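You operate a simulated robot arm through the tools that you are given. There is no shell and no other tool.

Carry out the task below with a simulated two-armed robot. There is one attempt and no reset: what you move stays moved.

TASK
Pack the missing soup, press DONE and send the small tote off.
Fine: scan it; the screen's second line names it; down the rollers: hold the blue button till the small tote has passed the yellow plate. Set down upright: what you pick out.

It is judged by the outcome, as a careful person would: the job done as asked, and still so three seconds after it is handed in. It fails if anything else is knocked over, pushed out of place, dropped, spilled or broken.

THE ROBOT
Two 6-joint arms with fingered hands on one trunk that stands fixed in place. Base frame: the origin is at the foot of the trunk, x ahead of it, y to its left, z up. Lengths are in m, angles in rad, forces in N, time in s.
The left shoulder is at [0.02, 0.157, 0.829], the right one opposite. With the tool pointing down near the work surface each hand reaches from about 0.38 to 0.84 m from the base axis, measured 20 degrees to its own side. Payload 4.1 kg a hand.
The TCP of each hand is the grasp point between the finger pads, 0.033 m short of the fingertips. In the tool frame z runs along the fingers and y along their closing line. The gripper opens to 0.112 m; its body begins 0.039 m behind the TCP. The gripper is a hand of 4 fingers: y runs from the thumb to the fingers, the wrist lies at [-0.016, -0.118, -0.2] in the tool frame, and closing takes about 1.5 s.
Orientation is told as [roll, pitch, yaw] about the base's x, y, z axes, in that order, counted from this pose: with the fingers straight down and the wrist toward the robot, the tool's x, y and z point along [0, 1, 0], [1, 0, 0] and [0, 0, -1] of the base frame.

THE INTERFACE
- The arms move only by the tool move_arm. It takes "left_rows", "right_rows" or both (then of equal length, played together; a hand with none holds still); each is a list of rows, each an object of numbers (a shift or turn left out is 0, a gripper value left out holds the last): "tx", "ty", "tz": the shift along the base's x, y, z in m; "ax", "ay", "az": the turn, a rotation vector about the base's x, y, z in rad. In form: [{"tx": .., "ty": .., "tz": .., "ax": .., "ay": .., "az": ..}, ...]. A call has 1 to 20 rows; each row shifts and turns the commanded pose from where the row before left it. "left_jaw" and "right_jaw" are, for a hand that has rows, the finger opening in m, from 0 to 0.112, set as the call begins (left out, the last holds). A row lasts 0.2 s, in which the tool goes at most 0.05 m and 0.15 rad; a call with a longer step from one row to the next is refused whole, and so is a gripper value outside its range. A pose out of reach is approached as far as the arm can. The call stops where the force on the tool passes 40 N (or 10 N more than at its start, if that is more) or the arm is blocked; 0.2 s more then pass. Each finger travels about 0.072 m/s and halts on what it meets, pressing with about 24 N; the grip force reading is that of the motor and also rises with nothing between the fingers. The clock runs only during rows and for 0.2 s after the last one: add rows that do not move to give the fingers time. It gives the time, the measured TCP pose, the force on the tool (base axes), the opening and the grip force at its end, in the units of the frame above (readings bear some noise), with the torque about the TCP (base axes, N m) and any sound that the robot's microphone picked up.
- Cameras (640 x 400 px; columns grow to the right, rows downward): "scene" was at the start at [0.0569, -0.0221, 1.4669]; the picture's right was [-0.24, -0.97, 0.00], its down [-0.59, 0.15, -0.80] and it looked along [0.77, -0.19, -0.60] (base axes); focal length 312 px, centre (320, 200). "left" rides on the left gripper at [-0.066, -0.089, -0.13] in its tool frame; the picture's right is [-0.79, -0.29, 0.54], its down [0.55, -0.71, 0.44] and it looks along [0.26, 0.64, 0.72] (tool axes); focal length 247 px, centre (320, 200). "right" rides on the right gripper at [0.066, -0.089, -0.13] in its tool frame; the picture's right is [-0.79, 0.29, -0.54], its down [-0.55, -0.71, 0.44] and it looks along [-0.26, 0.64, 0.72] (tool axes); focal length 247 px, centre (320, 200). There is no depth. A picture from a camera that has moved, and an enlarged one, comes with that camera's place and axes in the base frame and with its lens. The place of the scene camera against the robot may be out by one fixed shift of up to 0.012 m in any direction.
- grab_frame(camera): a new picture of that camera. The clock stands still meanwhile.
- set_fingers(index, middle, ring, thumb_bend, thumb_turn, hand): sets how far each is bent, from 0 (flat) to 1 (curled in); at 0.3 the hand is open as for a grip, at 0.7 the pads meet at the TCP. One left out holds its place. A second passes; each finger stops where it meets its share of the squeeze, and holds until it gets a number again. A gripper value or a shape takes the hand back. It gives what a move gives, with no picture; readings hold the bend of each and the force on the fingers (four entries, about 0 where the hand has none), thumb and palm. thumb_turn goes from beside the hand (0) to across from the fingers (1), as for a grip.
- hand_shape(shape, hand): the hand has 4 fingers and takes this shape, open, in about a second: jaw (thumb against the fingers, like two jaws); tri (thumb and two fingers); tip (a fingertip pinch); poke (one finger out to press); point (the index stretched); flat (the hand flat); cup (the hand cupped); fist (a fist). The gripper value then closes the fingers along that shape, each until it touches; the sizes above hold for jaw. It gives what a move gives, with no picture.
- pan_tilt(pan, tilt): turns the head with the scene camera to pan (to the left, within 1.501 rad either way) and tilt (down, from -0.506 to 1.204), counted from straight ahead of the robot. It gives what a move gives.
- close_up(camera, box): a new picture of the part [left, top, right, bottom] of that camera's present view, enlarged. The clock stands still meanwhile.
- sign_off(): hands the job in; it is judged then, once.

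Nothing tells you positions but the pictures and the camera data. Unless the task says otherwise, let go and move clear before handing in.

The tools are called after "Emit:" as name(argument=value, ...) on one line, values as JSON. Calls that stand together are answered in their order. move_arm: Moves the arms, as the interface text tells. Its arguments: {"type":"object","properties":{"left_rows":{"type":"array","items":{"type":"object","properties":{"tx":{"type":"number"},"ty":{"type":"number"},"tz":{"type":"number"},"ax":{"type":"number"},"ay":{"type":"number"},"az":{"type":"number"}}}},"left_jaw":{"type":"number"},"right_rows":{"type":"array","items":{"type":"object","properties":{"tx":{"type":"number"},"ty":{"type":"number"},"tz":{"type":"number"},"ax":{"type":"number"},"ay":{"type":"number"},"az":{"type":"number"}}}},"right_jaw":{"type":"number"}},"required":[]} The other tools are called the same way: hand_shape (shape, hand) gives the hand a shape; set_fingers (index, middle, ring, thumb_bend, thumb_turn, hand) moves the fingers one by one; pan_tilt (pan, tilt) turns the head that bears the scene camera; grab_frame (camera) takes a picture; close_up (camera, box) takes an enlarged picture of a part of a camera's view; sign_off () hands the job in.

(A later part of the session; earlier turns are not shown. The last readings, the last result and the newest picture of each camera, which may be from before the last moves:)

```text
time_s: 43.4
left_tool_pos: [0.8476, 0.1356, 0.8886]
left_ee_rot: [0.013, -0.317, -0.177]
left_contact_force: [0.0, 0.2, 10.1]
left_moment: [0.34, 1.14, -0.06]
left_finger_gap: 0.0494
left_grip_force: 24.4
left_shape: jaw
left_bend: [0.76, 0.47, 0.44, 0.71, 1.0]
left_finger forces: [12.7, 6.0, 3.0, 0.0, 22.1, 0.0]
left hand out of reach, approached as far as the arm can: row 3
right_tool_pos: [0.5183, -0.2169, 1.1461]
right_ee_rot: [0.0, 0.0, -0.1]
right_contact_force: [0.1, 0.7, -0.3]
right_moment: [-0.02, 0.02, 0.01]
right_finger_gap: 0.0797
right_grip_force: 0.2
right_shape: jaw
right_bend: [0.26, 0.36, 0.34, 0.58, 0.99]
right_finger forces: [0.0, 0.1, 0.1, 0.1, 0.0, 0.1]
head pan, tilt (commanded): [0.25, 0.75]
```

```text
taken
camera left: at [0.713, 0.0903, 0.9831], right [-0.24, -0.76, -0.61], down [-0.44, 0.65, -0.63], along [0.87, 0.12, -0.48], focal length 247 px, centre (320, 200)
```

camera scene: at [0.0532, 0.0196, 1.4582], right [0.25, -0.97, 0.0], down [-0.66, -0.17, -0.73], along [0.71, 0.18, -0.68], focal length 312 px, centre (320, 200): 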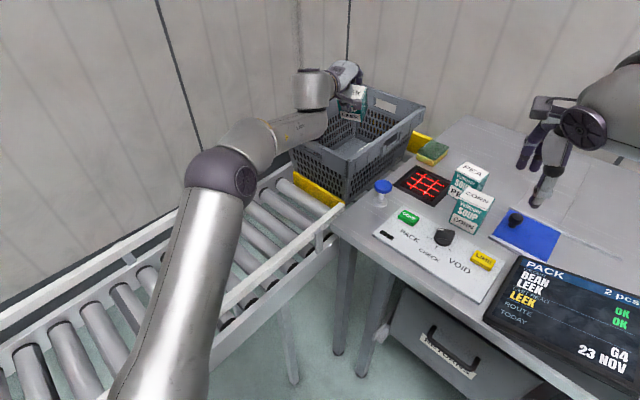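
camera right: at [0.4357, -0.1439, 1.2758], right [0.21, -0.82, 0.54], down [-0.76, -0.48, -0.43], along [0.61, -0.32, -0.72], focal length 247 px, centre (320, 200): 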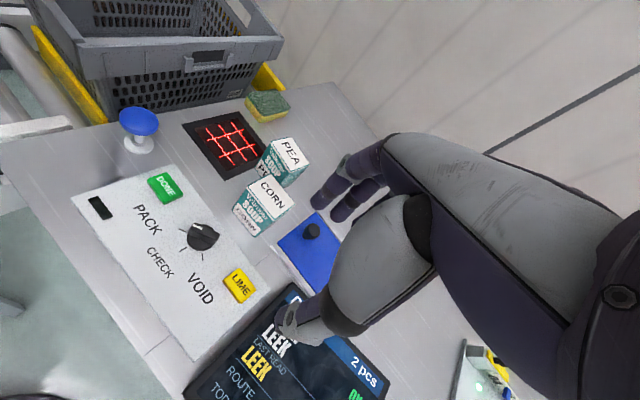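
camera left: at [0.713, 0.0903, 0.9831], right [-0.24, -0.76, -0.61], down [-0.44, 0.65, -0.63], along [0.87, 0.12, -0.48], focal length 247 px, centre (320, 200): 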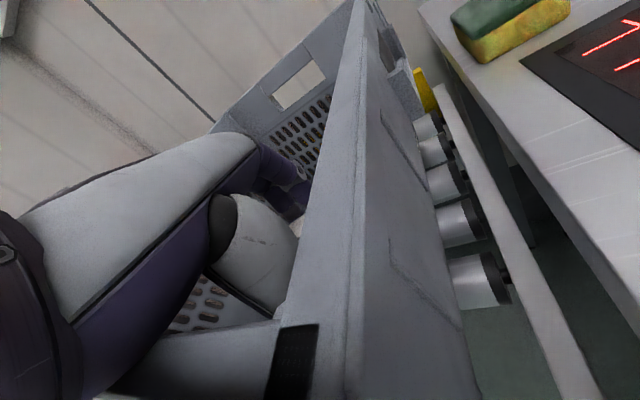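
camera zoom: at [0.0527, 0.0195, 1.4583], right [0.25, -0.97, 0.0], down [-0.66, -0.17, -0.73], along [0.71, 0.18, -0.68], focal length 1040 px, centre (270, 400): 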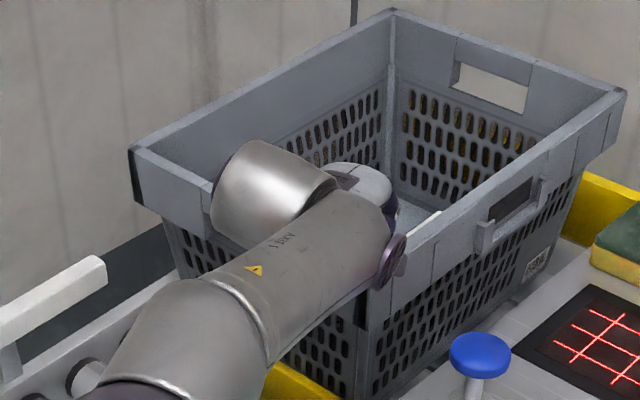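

The palm has just touched the near rim (about 13 N, no movement of the tote visible). I'll back off a few millimetres and shift slightly left so leek is well clear of the right wall.

Emit:
move_arm(left_rows=[{"tz": 0.004}, {"ty": 0.008, "tx": 0.002}])

Emit:
grab_frame(camera="left")

Emit:
close_up(camera="scene", box=[270, 80, 400, 200])

```text
time_s: 44.0
left_tool_pos: [0.848, 0.1432, 0.888]
left_ee_rot: [0.012, -0.309, -0.175]
left_contact_force: [-0.4, -0.2, -2.6]
left_moment: [-0.03, 0.04, -0.03]
left_finger_gap: 0.0494
left_grip_force: 23.6
left_shape: jaw
left_bend: [0.76, 0.47, 0.44, 0.71, 1.0]
left_finger forces: [12.7, 6.0, 2.9, 0.0, 22.0, 0.0]
right_tool_pos: [0.518, -0.2186, 1.1455]
right_ee_rot: [-0.001, -0.002, -0.099]
right_contact_force: [-0.1, -0.4, 0.5]
right_moment: [0.01, -0.02, 0.02]
right_finger_gap: 0.0798
right_grip_force: 0.0
right_shape: jaw
right_bend: [0.26, 0.36, 0.34, 0.58, 0.99]
right_finger forces: [0.0, 0.0, 0.0, 0.0, 0.0, 0.0]
head pan, tilt (commanded): [0.25, 0.75]
```

```text
taken
camera left: at [0.7144, 0.0983, 0.9844], right [-0.24, -0.75, -0.61], down [-0.44, 0.65, -0.62], along [0.86, 0.12, -0.49], focal length 247 px, centre (320, 200)
```

left: 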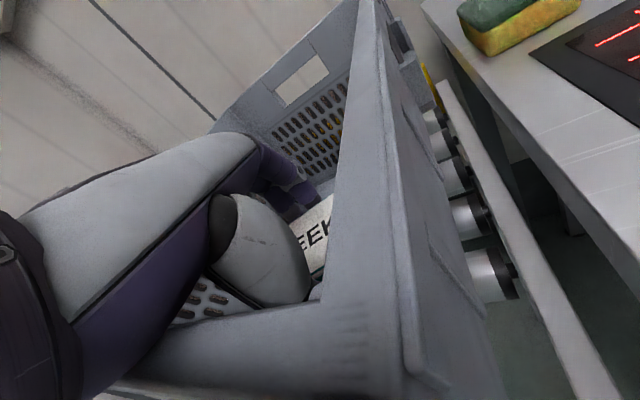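

```text
3.33 times, centred on (335, 140) of scene
camera zoom: at [0.0531, 0.0195, 1.4583], right [0.25, -0.97, 0.0], down [-0.66, -0.17, -0.73], along [0.71, 0.18, -0.68], focal length 1040 px, centre (270, 400)
```

zoom: 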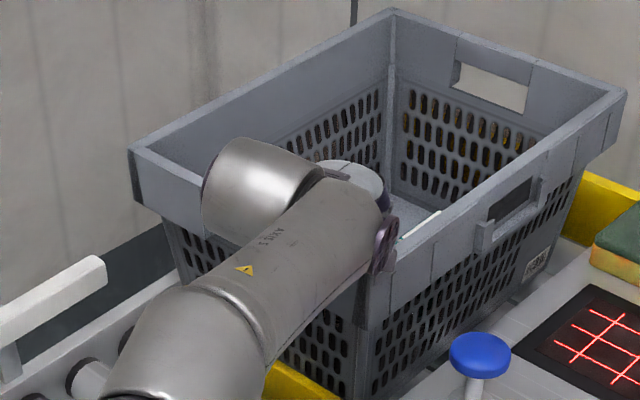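

No contact now, and the reach is a bit better at this lower height. I'll try trading tilt for depth: straighten slightly while lowering a few millimetres.

Emit:
move_arm(left_rows=[{"tz": -0.003, "ax": 0.0053, "ay": 0.0295}, {"tz": -0.003, "ax": 0.0053, "ay": 0.0295}])

Emit:
grab_frame(camera="left")

```text
time_s: 44.6
left_tool_pos: [0.8367, 0.1386, 0.8829]
left_ee_rot: [0.013, -0.251, -0.177]
left_contact_force: [0.1, 0.9, -1.9]
left_moment: [0.0, 0.04, 0.0]
left_finger_gap: 0.0495
left_grip_force: 23.8
left_shape: jaw
left_bend: [0.76, 0.47, 0.44, 0.71, 1.0]
left_finger forces: [12.8, 6.0, 3.0, 0.1, 22.0, 0.0]
left hand out of reach, approached as far as the arm can: row 1, 2
right_tool_pos: [0.5171, -0.2178, 1.1465]
right_ee_rot: [-0.001, 0.0, -0.1]
right_contact_force: [-0.9, -0.1, -1.0]
right_moment: [0.03, 0.01, 0.0]
right_finger_gap: 0.0797
right_grip_force: 0.1
right_shape: jaw
right_bend: [0.26, 0.36, 0.34, 0.58, 0.99]
right_finger forces: [0.1, 0.0, 0.1, 0.0, 0.1, 0.0]
head pan, tilt (commanded): [0.25, 0.75]
```

```text
taken
camera left: at [0.7088, 0.0922, 0.9858], right [-0.28, -0.75, -0.6], down [-0.47, 0.65, -0.59], along [0.84, 0.12, -0.54], focal length 247 px, centre (320, 200)
```

left: 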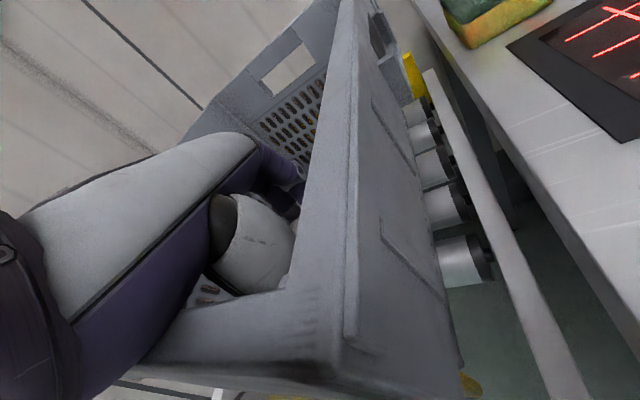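

Emit:
move_arm(left_rows=[{"tx": 0.004, "ty": 0.002, "tz": 0.003, "ax": -0.0062, "ay": -0.0345}, {"tx": 0.005, "ty": 0.005}])

Emit:
close_up(camera="left", box=[160, 120, 400, 360])

```text
time_s: 45.2
left_tool_pos: [0.8455, 0.1466, 0.8865]
left_ee_rot: [0.013, -0.289, -0.179]
left_contact_force: [-0.5, -0.6, -3.0]
left_moment: [0.01, 0.01, 0.0]
left_finger_gap: 0.0493
left_grip_force: 24.1
left_shape: jaw
left_bend: [0.76, 0.47, 0.44, 0.71, 1.0]
left_finger forces: [12.7, 5.9, 3.0, 0.0, 21.9, 0.1]
right_tool_pos: [0.5184, -0.2165, 1.1455]
right_ee_rot: [-0.003, 0.0, -0.1]
right_contact_force: [-0.3, 0.1, -0.4]
right_moment: [-0.01, -0.01, -0.02]
right_finger_gap: 0.0801
right_grip_force: 0.0
right_shape: jaw
right_bend: [0.26, 0.36, 0.34, 0.58, 0.99]
right_finger forces: [0.0, 0.1, 0.0, 0.0, 0.0, 0.0]
head pan, tilt (commanded): [0.25, 0.75]
```

```text
1.67 times, centred on (280, 240) of left
camera zoom: at [0.7137, 0.1006, 0.9852], right [-0.26, -0.75, -0.61], down [-0.45, 0.65, -0.61], along [0.85, 0.12, -0.51], focal length 412 px, centre (387, 133)
```

zoom: 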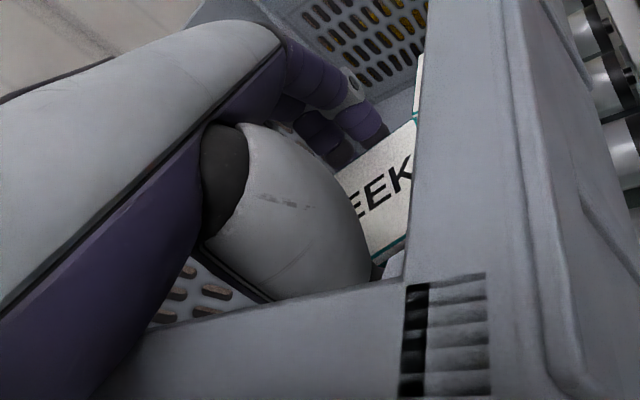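

Leek is held inside the tote at about (0.846, 0.147), as low as the hand can go over the rim, clear of both walls and of bean. I'll release with a small opening so the fingers guide it down.

Emit:
move_arm(left_rows=[{}, {}, {}], left_jaw=0.066)

Emit:
grab_frame(camera="left")

Emit:
grab_frame(camera="scene")

```text
time_s: 46.0
left_tool_pos: [0.8455, 0.1464, 0.8874]
left_ee_rot: [0.012, -0.289, -0.177]
left_contact_force: [0.2, 0.8, 0.7]
left_moment: [0.0, 0.03, 0.01]
left_finger_gap: 0.0654
left_grip_force: 0.0
left_shape: jaw
left_bend: [0.75, 0.41, 0.38, 0.66, 1.0]
left_finger forces: [0.0, 0.0, 0.1, 0.0, 0.0, 0.1]
right_tool_pos: [0.5174, -0.2177, 1.1461]
right_ee_rot: [-0.002, -0.001, -0.1]
right_contact_force: [0.4, -0.3, -0.3]
right_moment: [-0.02, 0.02, 0.02]
right_finger_gap: 0.0799
right_grip_force: 0.1
right_shape: jaw
right_bend: [0.26, 0.36, 0.34, 0.58, 0.99]
right_finger forces: [0.0, 0.0, 0.0, 0.1, 0.1, 0.0]
head pan, tilt (commanded): [0.25, 0.75]
```

```text
taken
camera left: at [0.7137, 0.1003, 0.9853], right [-0.26, -0.75, -0.61], down [-0.45, 0.65, -0.61], along [0.85, 0.12, -0.51], focal length 247 px, centre (320, 200)
```

left: 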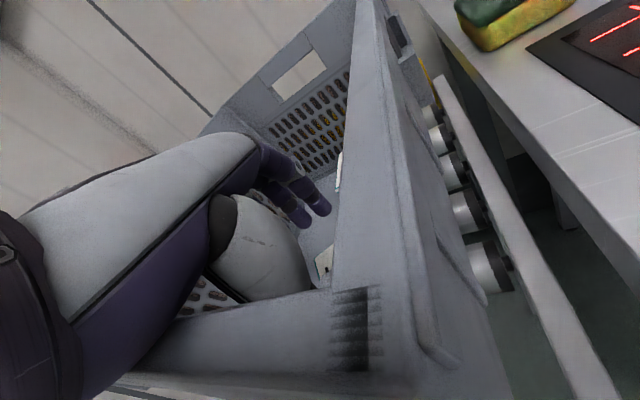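

```text
taken
camera scene: at [0.053, 0.0196, 1.4583], right [0.25, -0.97, 0.0], down [-0.66, -0.17, -0.73], along [0.71, 0.18, -0.68], focal length 312 px, centre (320, 200)
```

scene: 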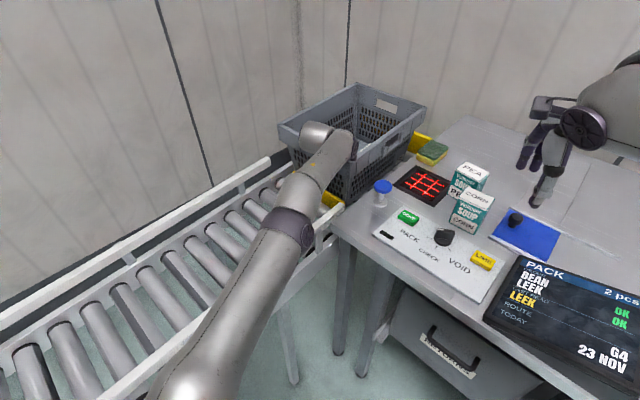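

The hand reads empty and leek seems to have settled in the tote. I'll raise the left hand, adding tilt as it rises so it doesn't catch the near wall, then look inside.

Emit:
move_arm(left_rows=[{"tz": 0.012, "ax": -0.0053, "ay": -0.0295}, {"tz": 0.012, "ax": -0.0053, "ay": -0.0295}, {"tz": 0.015, "ax": -0.0053, "ay": -0.0295}, {"tz": 0.015, "ax": -0.0053, "ay": -0.0295}, {"tz": 0.02, "ax": -0.0053, "ay": -0.0295}, {"tz": 0.02}])

Emit:
grab_frame(camera="left")

```text
time_s: 47.4
left_tool_pos: [0.8521, 0.1456, 0.9804]
left_ee_rot: [0.014, -0.438, -0.177]
left_contact_force: [1.1, -0.3, -0.4]
left_moment: [0.02, -0.01, 0.03]
left_finger_gap: 0.0654
left_grip_force: 0.1
left_shape: jaw
left_bend: [0.75, 0.41, 0.38, 0.66, 1.0]
left_finger forces: [0.1, 0.1, 0.0, 0.1, 0.1, 0.1]
left hand out of reach, approached as far as the arm can: row 3, 4
right_tool_pos: [0.5188, -0.2183, 1.1449]
right_ee_rot: [-0.003, 0.001, -0.1]
right_contact_force: [-0.1, -0.2, 0.4]
right_moment: [-0.03, 0.02, 0.01]
right_finger_gap: 0.0798
right_grip_force: 0.0
right_shape: jaw
right_bend: [0.26, 0.36, 0.34, 0.58, 0.99]
right_finger forces: [0.0, 0.0, 0.0, 0.0, 0.1, 0.1]
head pan, tilt (commanded): [0.25, 0.75]
```

```text
taken
camera left: at [0.7078, 0.1025, 1.0595], right [-0.16, -0.77, -0.62], down [-0.36, 0.63, -0.69], along [0.92, 0.11, -0.38], focal length 247 px, centre (320, 200)
```

left: 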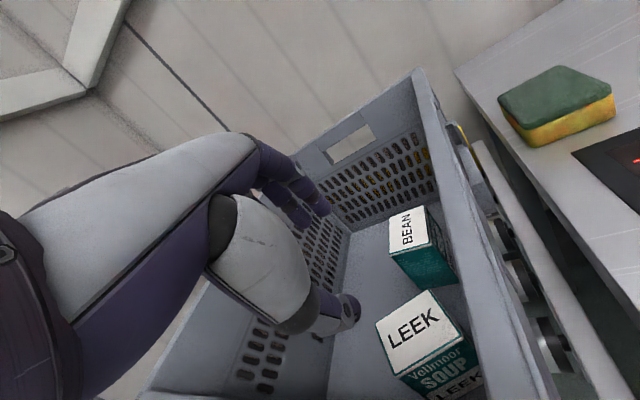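

Leek stands upright in the tote beside bean. Now I withdraw the left hand up and back to its starting area, clear of the tote's path.

Emit:
move_arm(left_rows=[{"tx": -0.015, "tz": 0.03}, {"tx": -0.02, "tz": 0.03}, {"tx": -0.03, "tz": 0.035}, {"tx": -0.04, "tz": 0.025, "ax": 0.0212, "ay": 0.118}, {"tx": -0.04, "tz": 0.025, "ax": 0.0212, "ay": 0.118}, {"tx": -0.045, "tz": 0.02, "ax": 0.0212, "ay": 0.118}, {"tx": -0.045, "tz": 0.015, "ax": 0.0142, "ay": 0.0787}, {"tx": -0.045, "ty": -0.005, "tz": 0.015}, {"tx": -0.045, "ty": -0.01, "tz": 0.015}, {"tx": -0.045, "ty": -0.01, "tz": 0.015}, {"tx": -0.045, "ty": -0.01, "tz": 0.015}, {"tx": -0.045, "ty": -0.005, "tz": 0.015}])

Emit:
grab_frame(camera="scene")

Emit:
grab_frame(camera="left")

```text
time_s: 50.0
left_tool_pos: [0.5081, 0.0963, 1.3243]
left_ee_rot: [0.022, 0.003, -0.169]
left_contact_force: [0.7, -0.7, -0.6]
left_moment: [0.04, 0.06, -0.02]
left_finger_gap: 0.0659
left_grip_force: 0.1
left_shape: jaw
left_bend: [0.75, 0.41, 0.38, 0.66, 1.0]
left_finger forces: [0.0, 0.0, 0.0, 0.0, 0.0, 0.1]
left hand out of reach, approached as far as the arm can: row 1, 2, 3, 7, 8, 9, 10, 11, 12
right_tool_pos: [0.5186, -0.2173, 1.1457]
right_ee_rot: [-0.001, 0.001, -0.1]
right_contact_force: [-0.6, -0.5, 0.0]
right_moment: [0.03, 0.03, -0.03]
right_finger_gap: 0.0797
right_grip_force: 0.0
right_shape: jaw
right_bend: [0.26, 0.36, 0.34, 0.58, 0.99]
right_finger forces: [0.1, 0.0, 0.0, 0.1, 0.0, 0.1]
head pan, tilt (commanded): [0.25, 0.75]
```

```text
taken
camera scene: at [0.0539, 0.019, 1.4582], right [0.25, -0.97, 0.0], down [-0.66, -0.17, -0.73], along [0.71, 0.18, -0.68], focal length 312 px, centre (320, 200)
```

scene: 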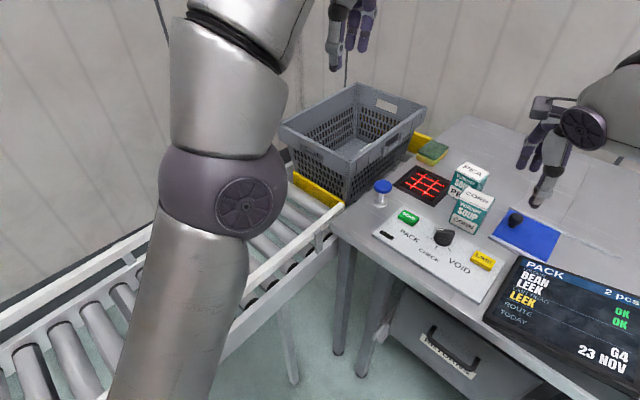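

```text
taken
camera left: at [0.4095, 0.044, 1.4535], right [-0.42, -0.72, -0.56], down [-0.61, 0.67, -0.42], along [0.68, 0.16, -0.72], focal length 247 px, centre (320, 200)
```

left: 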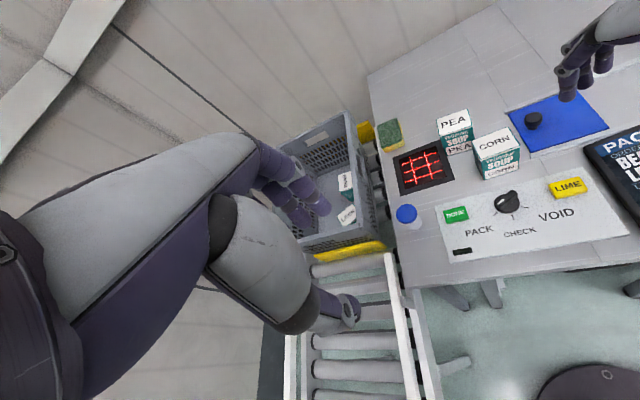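

The tote is as before with both soups inside, and the left arm is clear. Next I shape the right hand into a poke to press DONE, and check where its fingertip is.

Emit:
hand_shape(hand="right", shape="poke")

Emit:
grab_frame(camera="right")

Emit:
pan_tilt(pan=-0.3, tilt=0.65)

Emit:
grab_frame(camera="scene")

Emit:
close_up(camera="left", box=[500, 0, 640, 120])

```text
time_s: 50.9
left_tool_pos: [0.508, 0.0984, 1.3247]
left_ee_rot: [0.023, 0.0, -0.171]
left_contact_force: [-1.2, 0.6, 0.2]
left_moment: [0.02, -0.04, 0.05]
left_finger_gap: 0.0656
left_grip_force: 0.0
left_shape: jaw
left_bend: [0.75, 0.41, 0.38, 0.66, 1.0]
left_finger forces: [0.0, 0.0, 0.1, 0.0, 0.0, 0.0]
right_tool_pos: [0.5176, -0.2188, 1.1461]
right_ee_rot: [-0.002, -0.001, -0.098]
right_contact_force: [-0.8, 0.0, 0.4]
right_moment: [-0.01, -0.02, -0.01]
right_finger_gap: 0.0
right_grip_force: 0.0
right_shape: poke
right_bend: [0.7, 0.7, 0.99, 1.0, 1.0]
right_finger forces: [0.0, 0.0, 0.0, 0.0, 0.0, 0.0]
head pan, tilt (commanded): [0.25, 0.75]
```

```text
taken
camera right: at [0.4356, -0.144, 1.2759], right [0.21, -0.82, 0.54], down [-0.76, -0.48, -0.43], along [0.61, -0.32, -0.72], focal length 247 px, centre (320, 200)
```

right: 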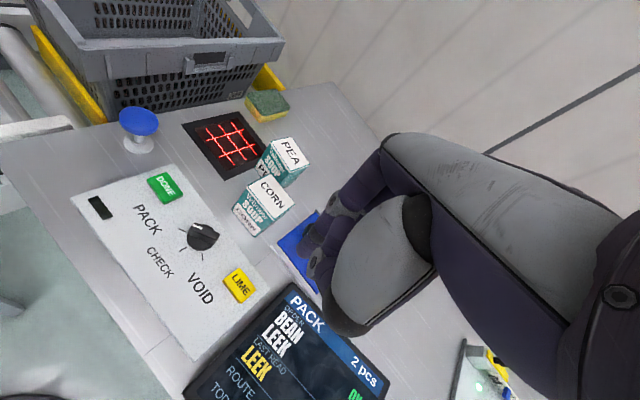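

```text
time_s: 51.8
left_tool_pos: [0.5092, 0.0977, 1.3231]
left_ee_rot: [0.021, 0.003, -0.171]
left_contact_force: [-1.3, 0.2, 0.2]
left_moment: [0.03, 0.01, 0.04]
left_finger_gap: 0.0657
left_grip_force: 0.1
left_shape: jaw
left_bend: [0.75, 0.41, 0.38, 0.66, 1.0]
left_finger forces: [0.0, 0.1, 0.0, 0.0, 0.1, 0.0]
right_tool_pos: [0.5178, -0.2177, 1.1445]
right_ee_rot: [-0.001, 0.0, -0.1]
right_contact_force: [0.1, 0.1, -0.3]
right_moment: [0.01, -0.02, 0.0]
right_finger_gap: 0.0
right_grip_force: 0.0
right_shape: poke
right_bend: [0.7, 0.7, 0.99, 1.0, 1.0]
right_finger forces: [0.0, 0.0, 0.0, 0.0, 0.0, 0.0]
head pan, tilt (commanded): [-0.3, 0.649]
```

```text
taken
camera scene: at [0.0556, -0.0265, 1.4668], right [-0.29, -0.96, 0.0], down [-0.58, 0.18, -0.8], along [0.76, -0.23, -0.6], focal length 312 px, centre (320, 200)
```

scene: 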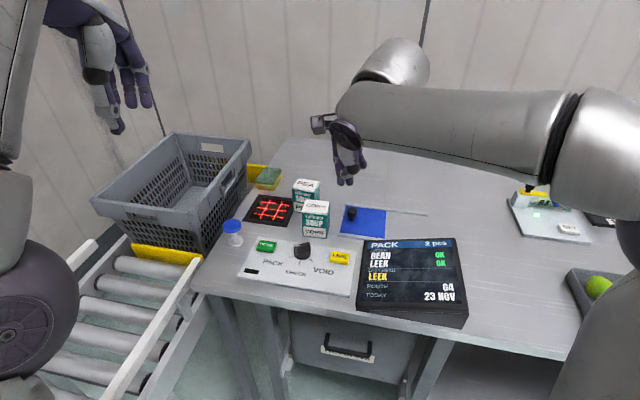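

```text
3.33 times, centred on (570, 60) of left
camera zoom: at [0.4091, 0.0446, 1.4534], right [-0.42, -0.72, -0.55], down [-0.61, 0.67, -0.42], along [0.68, 0.16, -0.72], focal length 823 px, centre (-513, 667)
```

zoom: 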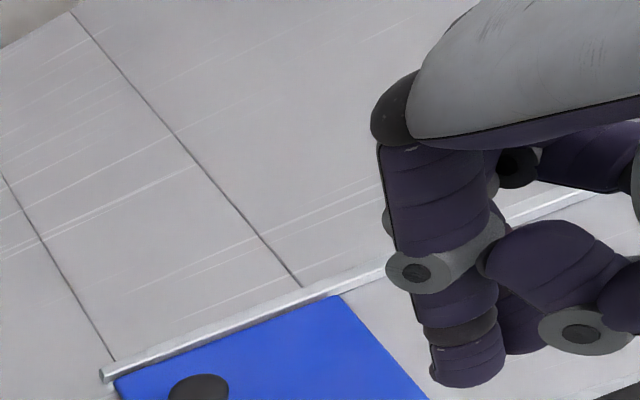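

Emit:
close_up(camera="right", box=[260, 130, 460, 350])

Emit:
close_up(camera="scene", box=[290, 90, 400, 210])

```text
1.82 times, centred on (360, 240) of right
camera zoom: at [0.4356, -0.144, 1.2759], right [0.21, -0.82, 0.54], down [-0.76, -0.48, -0.43], along [0.61, -0.32, -0.72], focal length 449 px, centre (247, 127)
```

zoom: 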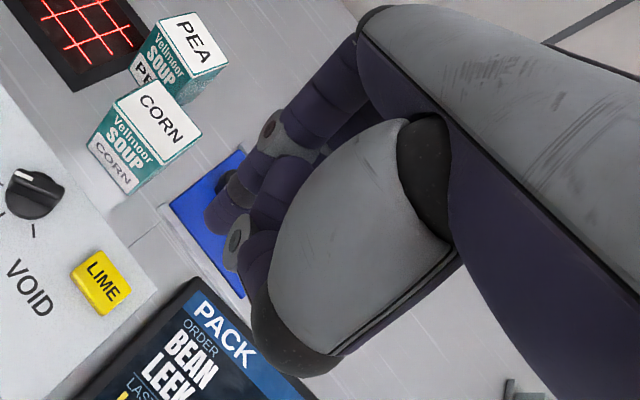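

```text
3.33 times, centred on (345, 150) of scene
camera zoom: at [0.0556, -0.0265, 1.4668], right [-0.29, -0.96, 0.0], down [-0.58, 0.18, -0.8], along [0.76, -0.23, -0.6], focal length 1040 px, centre (237, 367)
```

zoom: 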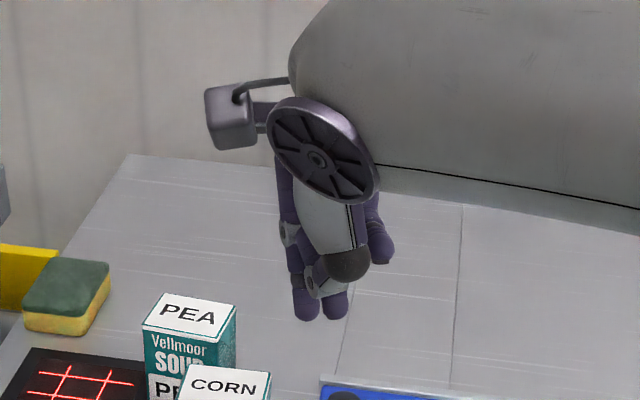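

In poke shape two fingertips point straight down about 33 mm below the TCP. DONE is at (0.635, −0.062, top 0.877), so I'll move the fingertips to just above it.

Emit:
move_arm(right_rows=[{"tx": 0.0195, "ty": 0.0267, "tz": -0.03}, {"tx": 0.0195, "ty": 0.0267, "tz": -0.03}, {"tx": 0.0195, "ty": 0.0267, "tz": -0.03}, {"tx": 0.0195, "ty": 0.0267, "tz": -0.03}, {"tx": 0.0195, "ty": 0.0267, "tz": -0.03}, {"tx": 0.0195, "ty": 0.0265, "tz": -0.03}])

Emit:
grab_frame(camera="left")

Emit:
close_up(camera="left", box=[380, 120, 600, 300])

Emit:
grab_frame(camera="right")

```text
time_s: 53.2
left_tool_pos: [0.5076, 0.0969, 1.3245]
left_ee_rot: [0.021, 0.001, -0.17]
left_contact_force: [-0.5, -0.3, -0.9]
left_moment: [0.02, -0.02, 0.0]
left_finger_gap: 0.0657
left_grip_force: 0.1
left_shape: jaw
left_bend: [0.75, 0.41, 0.38, 0.66, 1.0]
left_finger forces: [0.0, 0.0, 0.1, 0.0, 0.0, 0.0]
right_tool_pos: [0.6338, -0.0565, 0.9657]
right_ee_rot: [-0.003, 0.0, -0.1]
right_contact_force: [-0.7, -0.8, -0.6]
right_moment: [0.04, 0.0, -0.02]
right_finger_gap: 0.0001
right_grip_force: 0.1
right_shape: poke
right_bend: [0.7, 0.7, 0.99, 1.0, 1.0]
right_finger forces: [0.0, 0.0, 0.0, 0.0, 0.1, 0.0]
head pan, tilt (commanded): [-0.3, 0.649]
```

```text
taken
camera left: at [0.4086, 0.0442, 1.4536], right [-0.42, -0.72, -0.56], down [-0.61, 0.67, -0.42], along [0.68, 0.16, -0.72], focal length 247 px, centre (320, 200)
```

left: 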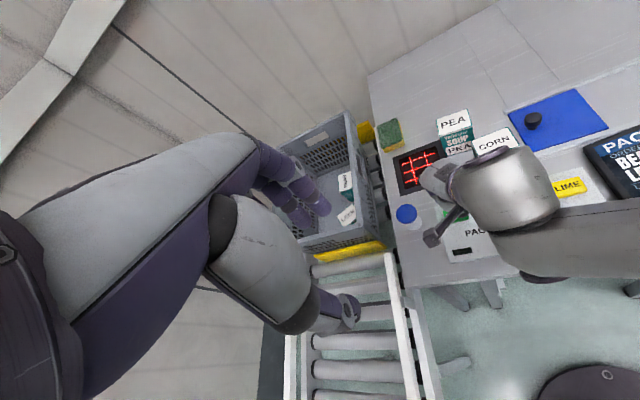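

```text
2.22 times, centred on (490, 210) of left
camera zoom: at [0.4086, 0.0442, 1.4536], right [-0.42, -0.72, -0.56], down [-0.61, 0.67, -0.42], along [0.68, 0.16, -0.72], focal length 549 px, centre (-58, 178)
```

zoom: 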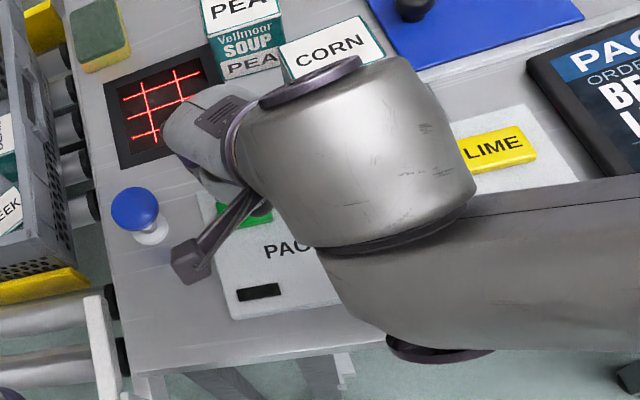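

```text
taken
camera right: at [0.5518, 0.0181, 1.0954], right [0.21, -0.82, 0.54], down [-0.76, -0.48, -0.43], along [0.61, -0.32, -0.72], focal length 247 px, centre (320, 200)
```

right: 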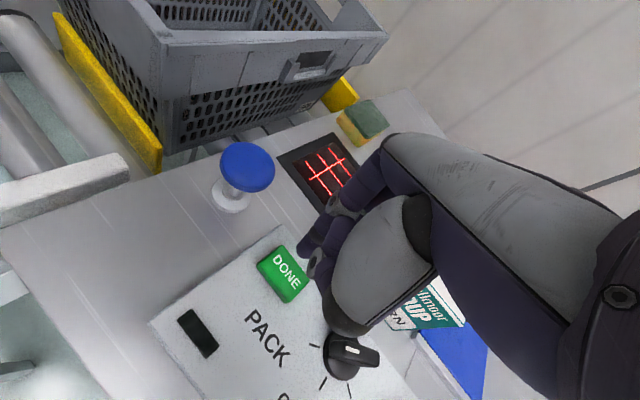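

DONE is confirmed right under the fingertips at (0.634, −0.062). Lowering to just above it.

Emit:
move_arm(right_rows=[{"tz": -0.02}, {"tz": -0.02}, {"tz": -0.01}])

Emit:
close_up(camera="right", box=[200, 180, 420, 380])

```text
time_s: 54.0
left_tool_pos: [0.5082, 0.0981, 1.3248]
left_ee_rot: [0.021, 0.002, -0.171]
left_contact_force: [-0.6, 0.0, 0.6]
left_moment: [0.02, 0.01, 0.02]
left_finger_gap: 0.0659
left_grip_force: 0.2
left_shape: jaw
left_bend: [0.75, 0.41, 0.38, 0.66, 1.0]
left_finger forces: [0.1, 0.0, 0.1, 0.1, 0.0, 0.1]
right_tool_pos: [0.6324, -0.056, 0.9163]
right_ee_rot: [-0.001, -0.001, -0.1]
right_contact_force: [0.5, -0.5, 1.1]
right_moment: [-0.01, -0.03, -0.01]
right_finger_gap: 0.0001
right_grip_force: 0.0
right_shape: poke
right_bend: [0.7, 0.7, 0.99, 1.0, 1.0]
right_finger forces: [0.0, 1.1, 0.0, 0.1, 0.1, 0.0]
head pan, tilt (commanded): [-0.3, 0.649]
```

```text
2.00 times, centred on (310, 280) of right
camera zoom: at [0.551, 0.018, 1.0466], right [0.21, -0.82, 0.54], down [-0.76, -0.48, -0.44], along [0.61, -0.32, -0.72], focal length 494 px, centre (340, 40)
```

zoom: 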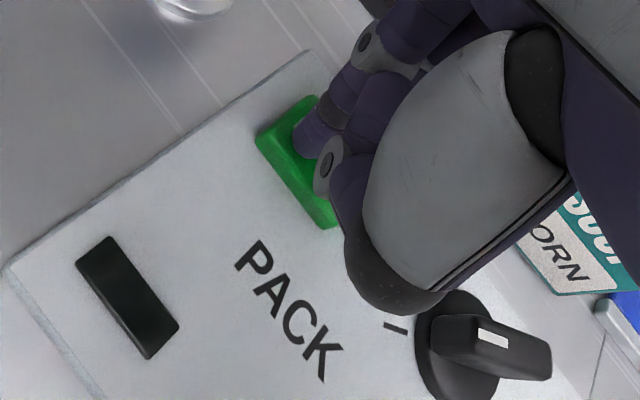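

The fingertips are just touching DONE (about 1 N). Now I press it down a few millimetres.

Emit:
move_arm(right_rows=[{"tz": -0.003}, {"tz": -0.003}])

Emit:
close_up(camera="scene", box=[340, 220, 490, 330])

```text
time_s: 54.6
left_tool_pos: [0.5082, 0.0983, 1.3237]
left_ee_rot: [0.022, 0.002, -0.172]
left_contact_force: [-0.3, 0.0, 0.1]
left_moment: [0.01, 0.01, -0.04]
left_finger_gap: 0.0658
left_grip_force: 0.0
left_shape: jaw
left_bend: [0.75, 0.41, 0.38, 0.66, 1.0]
left_finger forces: [0.1, 0.1, 0.2, 0.0, 0.0, 0.0]
right_tool_pos: [0.6327, -0.0556, 0.9122]
right_ee_rot: [0.001, -0.003, -0.1]
right_contact_force: [0.0, 0.5, 6.0]
right_moment: [-0.1, 0.07, -0.06]
right_finger_gap: 0.0
right_grip_force: 0.0
right_shape: poke
right_bend: [0.7, 0.7, 0.99, 1.0, 1.0]
right_finger forces: [0.0, 5.8, 0.0, 0.0, 0.0, 0.0]
head pan, tilt (commanded): [-0.3, 0.649]
heard: click
```

```text
3.64 times, centred on (415, 275) of scene
camera zoom: at [0.0554, -0.0265, 1.4669], right [-0.3, -0.96, 0.0], down [-0.58, 0.18, -0.8], along [0.76, -0.24, -0.6], focal length 1134 px, centre (-26, -73)
```

zoom: 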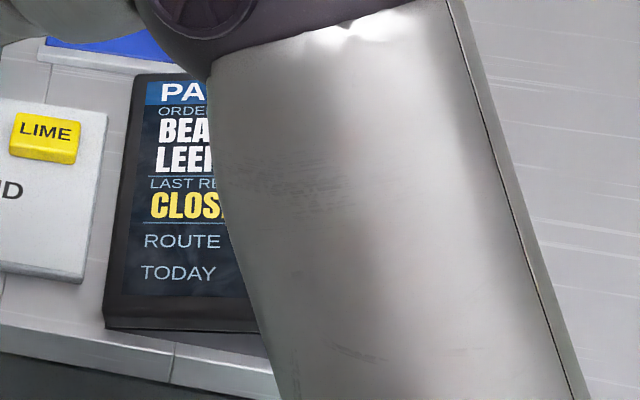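

A click was heard and the screen now reads "CLOS…" (order closed). I'll lift off DONE, move over the blue button, and turn the head to watch the tote and rollers.

Emit:
move_arm(right_rows=[{"tz": 0.02}, {"tz": 0.03}, {"tx": 0.02, "ty": 0.0265, "tz": 0.02}, {"tx": 0.0205, "ty": 0.0265, "tz": 0.01}, {"tx": 0.0205, "ty": 0.0265}])

Emit:
pan_tilt(pan=0.35, tilt=0.8)

Emit:
grab_frame(camera="scene")

Emit:
grab_frame(camera="right")

Emit:
grab_frame(camera="left")

```text
time_s: 55.8
left_tool_pos: [0.5082, 0.0966, 1.3247]
left_ee_rot: [0.021, 0.003, -0.172]
left_contact_force: [0.0, 0.4, 0.2]
left_moment: [0.05, -0.01, 0.0]
left_finger_gap: 0.0657
left_grip_force: 0.0
left_shape: jaw
left_bend: [0.75, 0.41, 0.38, 0.66, 1.0]
left_finger forces: [0.0, 0.1, 0.1, 0.1, 0.0, 0.1]
right_tool_pos: [0.6952, 0.0252, 0.9905]
right_ee_rot: [-0.001, 0.001, -0.098]
right_contact_force: [-0.2, -0.3, 0.1]
right_moment: [-0.01, -0.01, 0.0]
right_finger_gap: 0.0002
right_grip_force: 0.0
right_shape: poke
right_bend: [0.7, 0.7, 0.99, 1.0, 1.0]
right_finger forces: [0.0, 0.0, 0.0, 0.0, 0.1, 0.0]
head pan, tilt (commanded): [-0.3, 0.649]
```

```text
time_s: 56.9
left_tool_pos: [0.5081, 0.0976, 1.3239]
left_ee_rot: [0.021, 0.002, -0.17]
left_contact_force: [-0.3, -0.2, -1.1]
left_moment: [0.0, -0.03, 0.01]
left_finger_gap: 0.0657
left_grip_force: 0.0
left_shape: jaw
left_bend: [0.75, 0.41, 0.38, 0.66, 1.0]
left_finger forces: [0.1, 0.0, 0.0, 0.1, 0.0, 0.1]
right_tool_pos: [0.6962, 0.0243, 0.9892]
right_ee_rot: [-0.001, 0.001, -0.099]
right_contact_force: [-0.2, -1.6, 0.6]
right_moment: [0.02, 0.0, -0.01]
right_finger_gap: 0.0001
right_grip_force: 0.0
right_shape: poke
right_bend: [0.7, 0.7, 0.99, 1.0, 1.0]
right_finger forces: [0.0, 0.0, 0.1, 0.1, 0.0, 0.1]
head pan, tilt (commanded): [0.351, 0.799]
```

```text
taken
camera scene: at [0.0485, 0.0268, 1.4543], right [0.34, -0.94, 0.0], down [-0.67, -0.25, -0.7], along [0.66, 0.24, -0.72], focal length 312 px, centre (320, 200)
```

scene: 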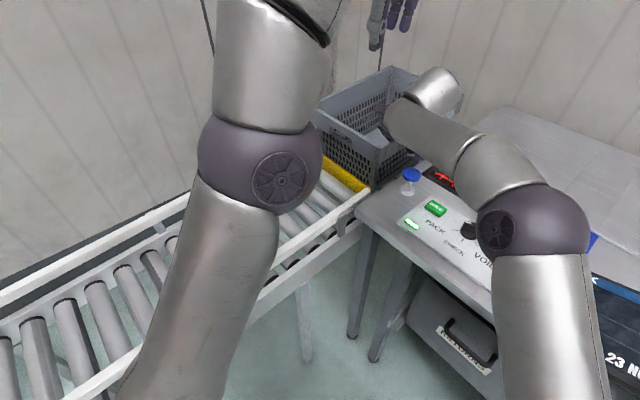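

```text
taken
camera right: at [0.6135, 0.098, 1.1202], right [0.21, -0.82, 0.54], down [-0.76, -0.48, -0.43], along [0.61, -0.32, -0.72], focal length 247 px, centre (320, 200)
```

right: 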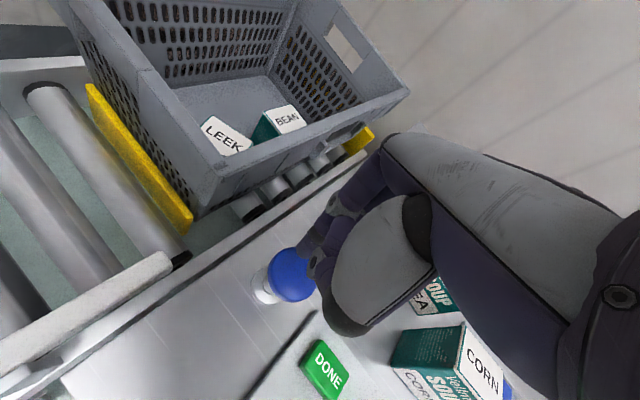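

```text
taken
camera left: at [0.409, 0.0446, 1.4535], right [-0.42, -0.72, -0.56], down [-0.61, 0.67, -0.42], along [0.68, 0.16, -0.72], focal length 247 px, centre (320, 200)
```

left: 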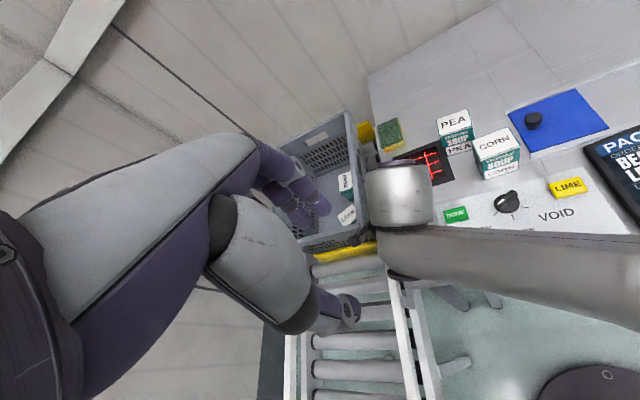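

The panel lamp turned green and the fingertips are right over the blue cap. I'll lower to contact with it.

Emit:
move_arm(right_rows=[{"tz": -0.012}, {"tz": -0.012}, {"tz": -0.005}])

Emit:
close_up(camera="right", box=[200, 180, 420, 380])

```text
time_s: 57.7
left_tool_pos: [0.5072, 0.0971, 1.3241]
left_ee_rot: [0.021, 0.003, -0.17]
left_contact_force: [0.0, -0.4, -0.6]
left_moment: [0.0, 0.0, 0.04]
left_finger_gap: 0.0657
left_grip_force: 0.0
left_shape: jaw
left_bend: [0.75, 0.41, 0.38, 0.66, 1.0]
left_finger forces: [0.0, 0.1, 0.1, 0.1, 0.0, 0.0]
right_tool_pos: [0.6948, 0.0242, 0.9619]
right_ee_rot: [0.001, 0.0, -0.099]
right_contact_force: [0.0, -0.2, -0.5]
right_moment: [0.0, -0.02, -0.02]
right_finger_gap: 0.0001
right_grip_force: 0.0
right_shape: poke
right_bend: [0.7, 0.7, 0.99, 1.0, 1.0]
right_finger forces: [0.0, 0.1, 0.1, 0.0, 0.0, 0.1]
head pan, tilt (commanded): [0.351, 0.799]
```

```text
2.00 times, centred on (310, 280) of right
camera zoom: at [0.6129, 0.098, 1.0911], right [0.21, -0.82, 0.54], down [-0.76, -0.48, -0.43], along [0.61, -0.32, -0.72], focal length 494 px, centre (340, 40)
```

zoom: 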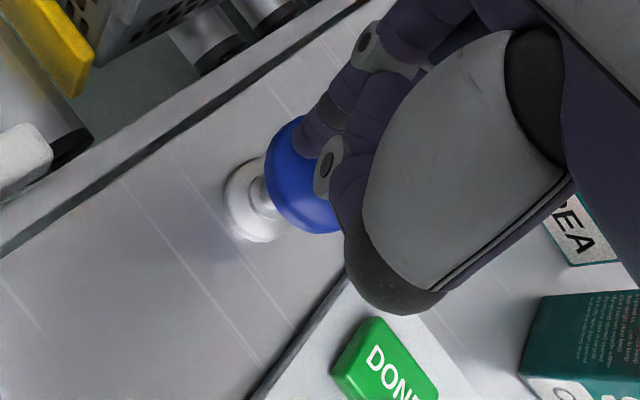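

Emit:
move_arm(right_rows=[{"tz": -0.004}, {"tz": -0.004}])

```text
time_s: 58.3
left_tool_pos: [0.5076, 0.098, 1.3242]
left_ee_rot: [0.022, 0.003, -0.17]
left_contact_force: [0.1, 0.3, -0.4]
left_moment: [-0.01, -0.03, 0.04]
left_finger_gap: 0.0657
left_grip_force: 0.0
left_shape: jaw
left_bend: [0.75, 0.41, 0.38, 0.66, 1.0]
left_finger forces: [0.0, 0.0, 0.0, 0.0, 0.0, 0.1]
right_tool_pos: [0.6958, 0.0237, 0.9538]
right_ee_rot: [0.0, 0.001, -0.099]
right_contact_force: [0.6, 1.0, 4.8]
right_moment: [-0.02, -0.01, 0.01]
right_finger_gap: 0.0
right_grip_force: 0.1
right_shape: poke
right_bend: [0.7, 0.7, 0.99, 1.0, 1.0]
right_finger forces: [0.0, 4.4, 0.1, 0.0, 0.0, 0.0]
head pan, tilt (commanded): [0.351, 0.799]
```

The fingertip is on the blue cap (about 5 N). Pressing further and watching the gate and tote.

Emit:
move_arm(right_rows=[{"tz": -0.003}, {"tz": -0.003}])

Emit:
grab_frame(camera="right")

Emit:
grab_frame(camera="left")

```text
time_s: 58.9
left_tool_pos: [0.5069, 0.0979, 1.3237]
left_ee_rot: [0.022, 0.001, -0.172]
left_contact_force: [-0.4, 0.2, 0.3]
left_moment: [0.0, 0.0, -0.01]
left_finger_gap: 0.0655
left_grip_force: 0.0
left_shape: jaw
left_bend: [0.75, 0.41, 0.38, 0.66, 1.0]
left_finger forces: [0.0, 0.0, 0.0, 0.0, 0.0, 0.1]
right_tool_pos: [0.6947, 0.0239, 0.9476]
right_ee_rot: [0.0, 0.0, -0.1]
right_contact_force: [-0.9, 1.2, 5.6]
right_moment: [0.02, 0.03, -0.04]
right_finger_gap: 0.0002
right_grip_force: 0.0
right_shape: poke
right_bend: [0.7, 0.7, 0.99, 1.0, 1.0]
right_finger forces: [0.0, 5.4, 0.0, 0.1, 0.0, 0.0]
head pan, tilt (commanded): [0.351, 0.799]
```

```text
taken
camera right: at [0.613, 0.0967, 1.0785], right [0.21, -0.82, 0.54], down [-0.76, -0.48, -0.44], along [0.61, -0.32, -0.72], focal length 247 px, centre (320, 200)
```

right: 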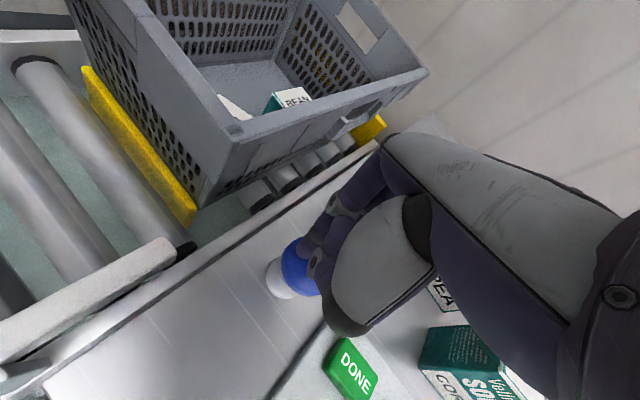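

```text
taken
camera left: at [0.4089, 0.0447, 1.4535], right [-0.42, -0.72, -0.56], down [-0.61, 0.67, -0.42], along [0.68, 0.16, -0.72], focal length 247 px, centre (320, 200)
```

left: 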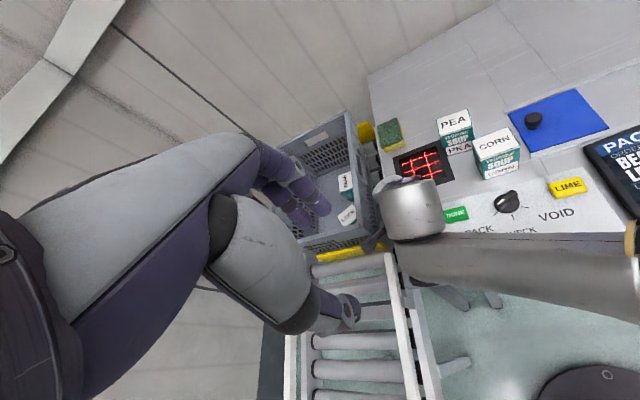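

Emit:
move_arm(right_rows=[{"tz": -0.004}, {"tz": -0.004}])

Emit:
grab_frame(camera="right")

```text
time_s: 59.5
left_tool_pos: [0.508, 0.0977, 1.3237]
left_ee_rot: [0.021, 0.002, -0.172]
left_contact_force: [0.7, -0.3, 0.5]
left_moment: [0.01, -0.01, 0.0]
left_finger_gap: 0.0659
left_grip_force: 0.0
left_shape: jaw
left_bend: [0.75, 0.41, 0.38, 0.66, 1.0]
left_finger forces: [0.1, 0.0, 0.0, 0.0, 0.0, 0.1]
right_tool_pos: [0.6952, 0.0234, 0.9395]
right_ee_rot: [0.0, 0.001, -0.1]
right_contact_force: [0.0, 0.4, 7.2]
right_moment: [-0.02, -0.05, 0.01]
right_finger_gap: 0.0
right_grip_force: 0.0
right_shape: poke
right_bend: [0.7, 0.7, 0.99, 1.0, 1.0]
right_finger forces: [0.0, 6.9, 0.1, 0.0, 0.0, 0.1]
head pan, tilt (commanded): [0.351, 0.799]
```

```text
taken
camera right: at [0.6128, 0.0967, 1.0695], right [0.21, -0.82, 0.54], down [-0.76, -0.48, -0.44], along [0.61, -0.32, -0.72], focal length 247 px, centre (320, 200)
```

right: 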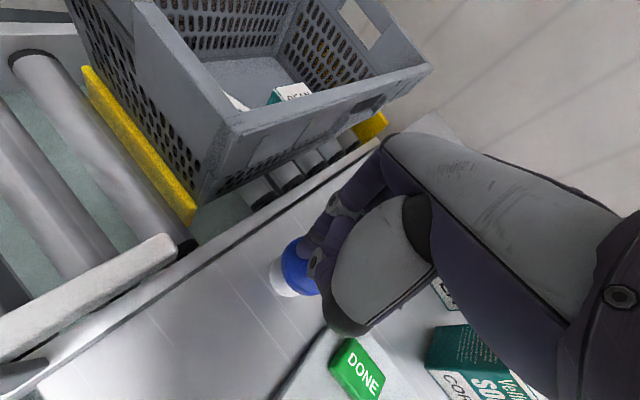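

Emit:
move_arm(right_rows=[{"tz": -0.004}])

Emit:
grab_frame(camera="right")

```text
time_s: 59.9
left_tool_pos: [0.5075, 0.0974, 1.3243]
left_ee_rot: [0.02, 0.002, -0.172]
left_contact_force: [-0.4, 1.2, -0.9]
left_moment: [0.0, 0.01, -0.01]
left_finger_gap: 0.0654
left_grip_force: 0.1
left_shape: jaw
left_bend: [0.75, 0.41, 0.38, 0.66, 1.0]
left_finger forces: [0.0, 0.0, 0.0, 0.1, 0.0, 0.0]
right_tool_pos: [0.6944, 0.0226, 0.9344]
right_ee_rot: [-0.001, 0.0, -0.1]
right_contact_force: [0.7, -0.1, 8.2]
right_moment: [-0.11, -0.04, -0.02]
right_finger_gap: 0.0
right_grip_force: 0.0
right_shape: poke
right_bend: [0.7, 0.7, 0.99, 1.0, 1.0]
right_finger forces: [0.0, 7.8, 0.0, 0.0, 0.0, 0.0]
head pan, tilt (commanded): [0.351, 0.799]
```

```text
taken
camera right: at [0.6128, 0.0968, 1.0652], right [0.21, -0.82, 0.54], down [-0.76, -0.48, -0.43], along [0.61, -0.32, -0.72], focal length 247 px, centre (320, 200)
```

right: 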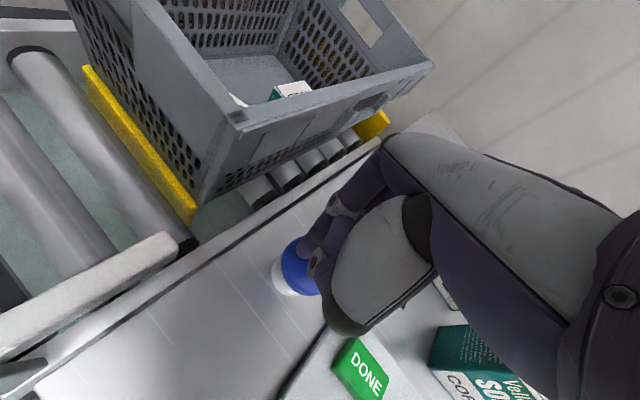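

Emit:
move_arm(right_rows=[{"tz": -0.004}, {"tz": -0.003}])

Emit:
grab_frame(camera="right")

```text
time_s: 60.5
left_tool_pos: [0.5077, 0.0969, 1.3248]
left_ee_rot: [0.022, 0.003, -0.17]
left_contact_force: [0.0, 0.4, -0.6]
left_moment: [-0.01, -0.05, 0.01]
left_finger_gap: 0.0656
left_grip_force: 0.0
left_shape: jaw
left_bend: [0.75, 0.41, 0.38, 0.66, 1.0]
left_finger forces: [0.1, 0.1, 0.0, 0.1, 0.1, 0.0]
right_tool_pos: [0.6947, 0.0225, 0.9273]
right_ee_rot: [0.0, 0.0, -0.099]
right_contact_force: [0.0, 0.2, 8.6]
right_moment: [-0.1, 0.01, 0.01]
right_finger_gap: 0.0002
right_grip_force: 0.0
right_shape: poke
right_bend: [0.7, 0.7, 0.99, 1.0, 1.0]
right_finger forces: [0.1, 8.4, 0.1, 0.1, 0.0, 0.0]
head pan, tilt (commanded): [0.351, 0.799]
```

```text
taken
camera right: at [0.613, 0.0967, 1.0581], right [0.21, -0.82, 0.54], down [-0.76, -0.48, -0.43], along [0.61, -0.32, -0.72], focal length 247 px, centre (320, 200)
```

right: 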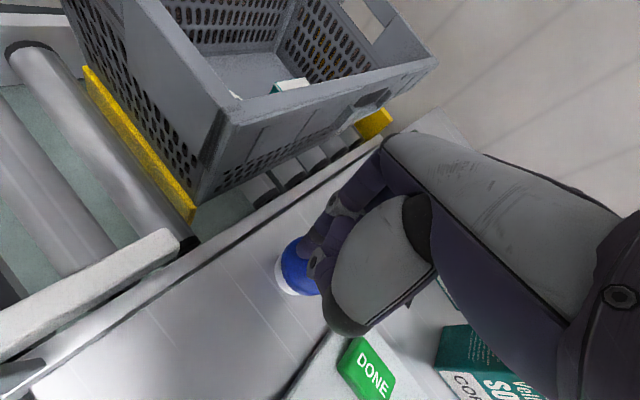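

Emit:
move_arm(right_rows=[{"tz": -0.004}, {"tz": -0.003}])

Emit:
grab_frame(camera="right")

```text
time_s: 61.1
left_tool_pos: [0.5069, 0.0974, 1.3238]
left_ee_rot: [0.02, 0.002, -0.17]
left_contact_force: [-0.4, 0.1, 0.3]
left_moment: [0.0, 0.01, -0.02]
left_finger_gap: 0.0658
left_grip_force: 0.1
left_shape: jaw
left_bend: [0.75, 0.41, 0.38, 0.66, 1.0]
left_finger forces: [0.0, 0.1, 0.0, 0.0, 0.2, 0.0]
right_tool_pos: [0.6958, 0.0237, 0.9236]
right_ee_rot: [0.0, -0.003, -0.099]
right_contact_force: [-0.8, -2.5, 18.7]
right_moment: [-0.31, 0.08, -0.01]
right_finger_gap: 0.0003
right_grip_force: 0.1
right_shape: poke
right_bend: [0.7, 0.7, 0.99, 1.0, 1.0]
right_finger forces: [0.0, 18.3, 0.1, 0.0, 0.0, 0.0]
head pan, tilt (commanded): [0.351, 0.799]
```

```text
taken
camera right: at [0.6134, 0.0967, 1.0532], right [0.2, -0.82, 0.54], down [-0.76, -0.48, -0.44], along [0.62, -0.32, -0.72], focal length 247 px, centre (320, 200)
```

right: 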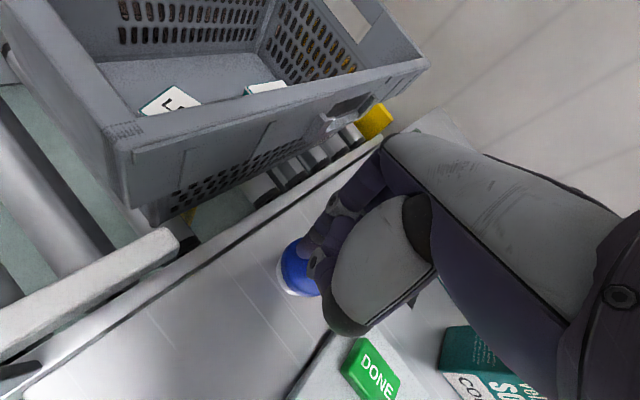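

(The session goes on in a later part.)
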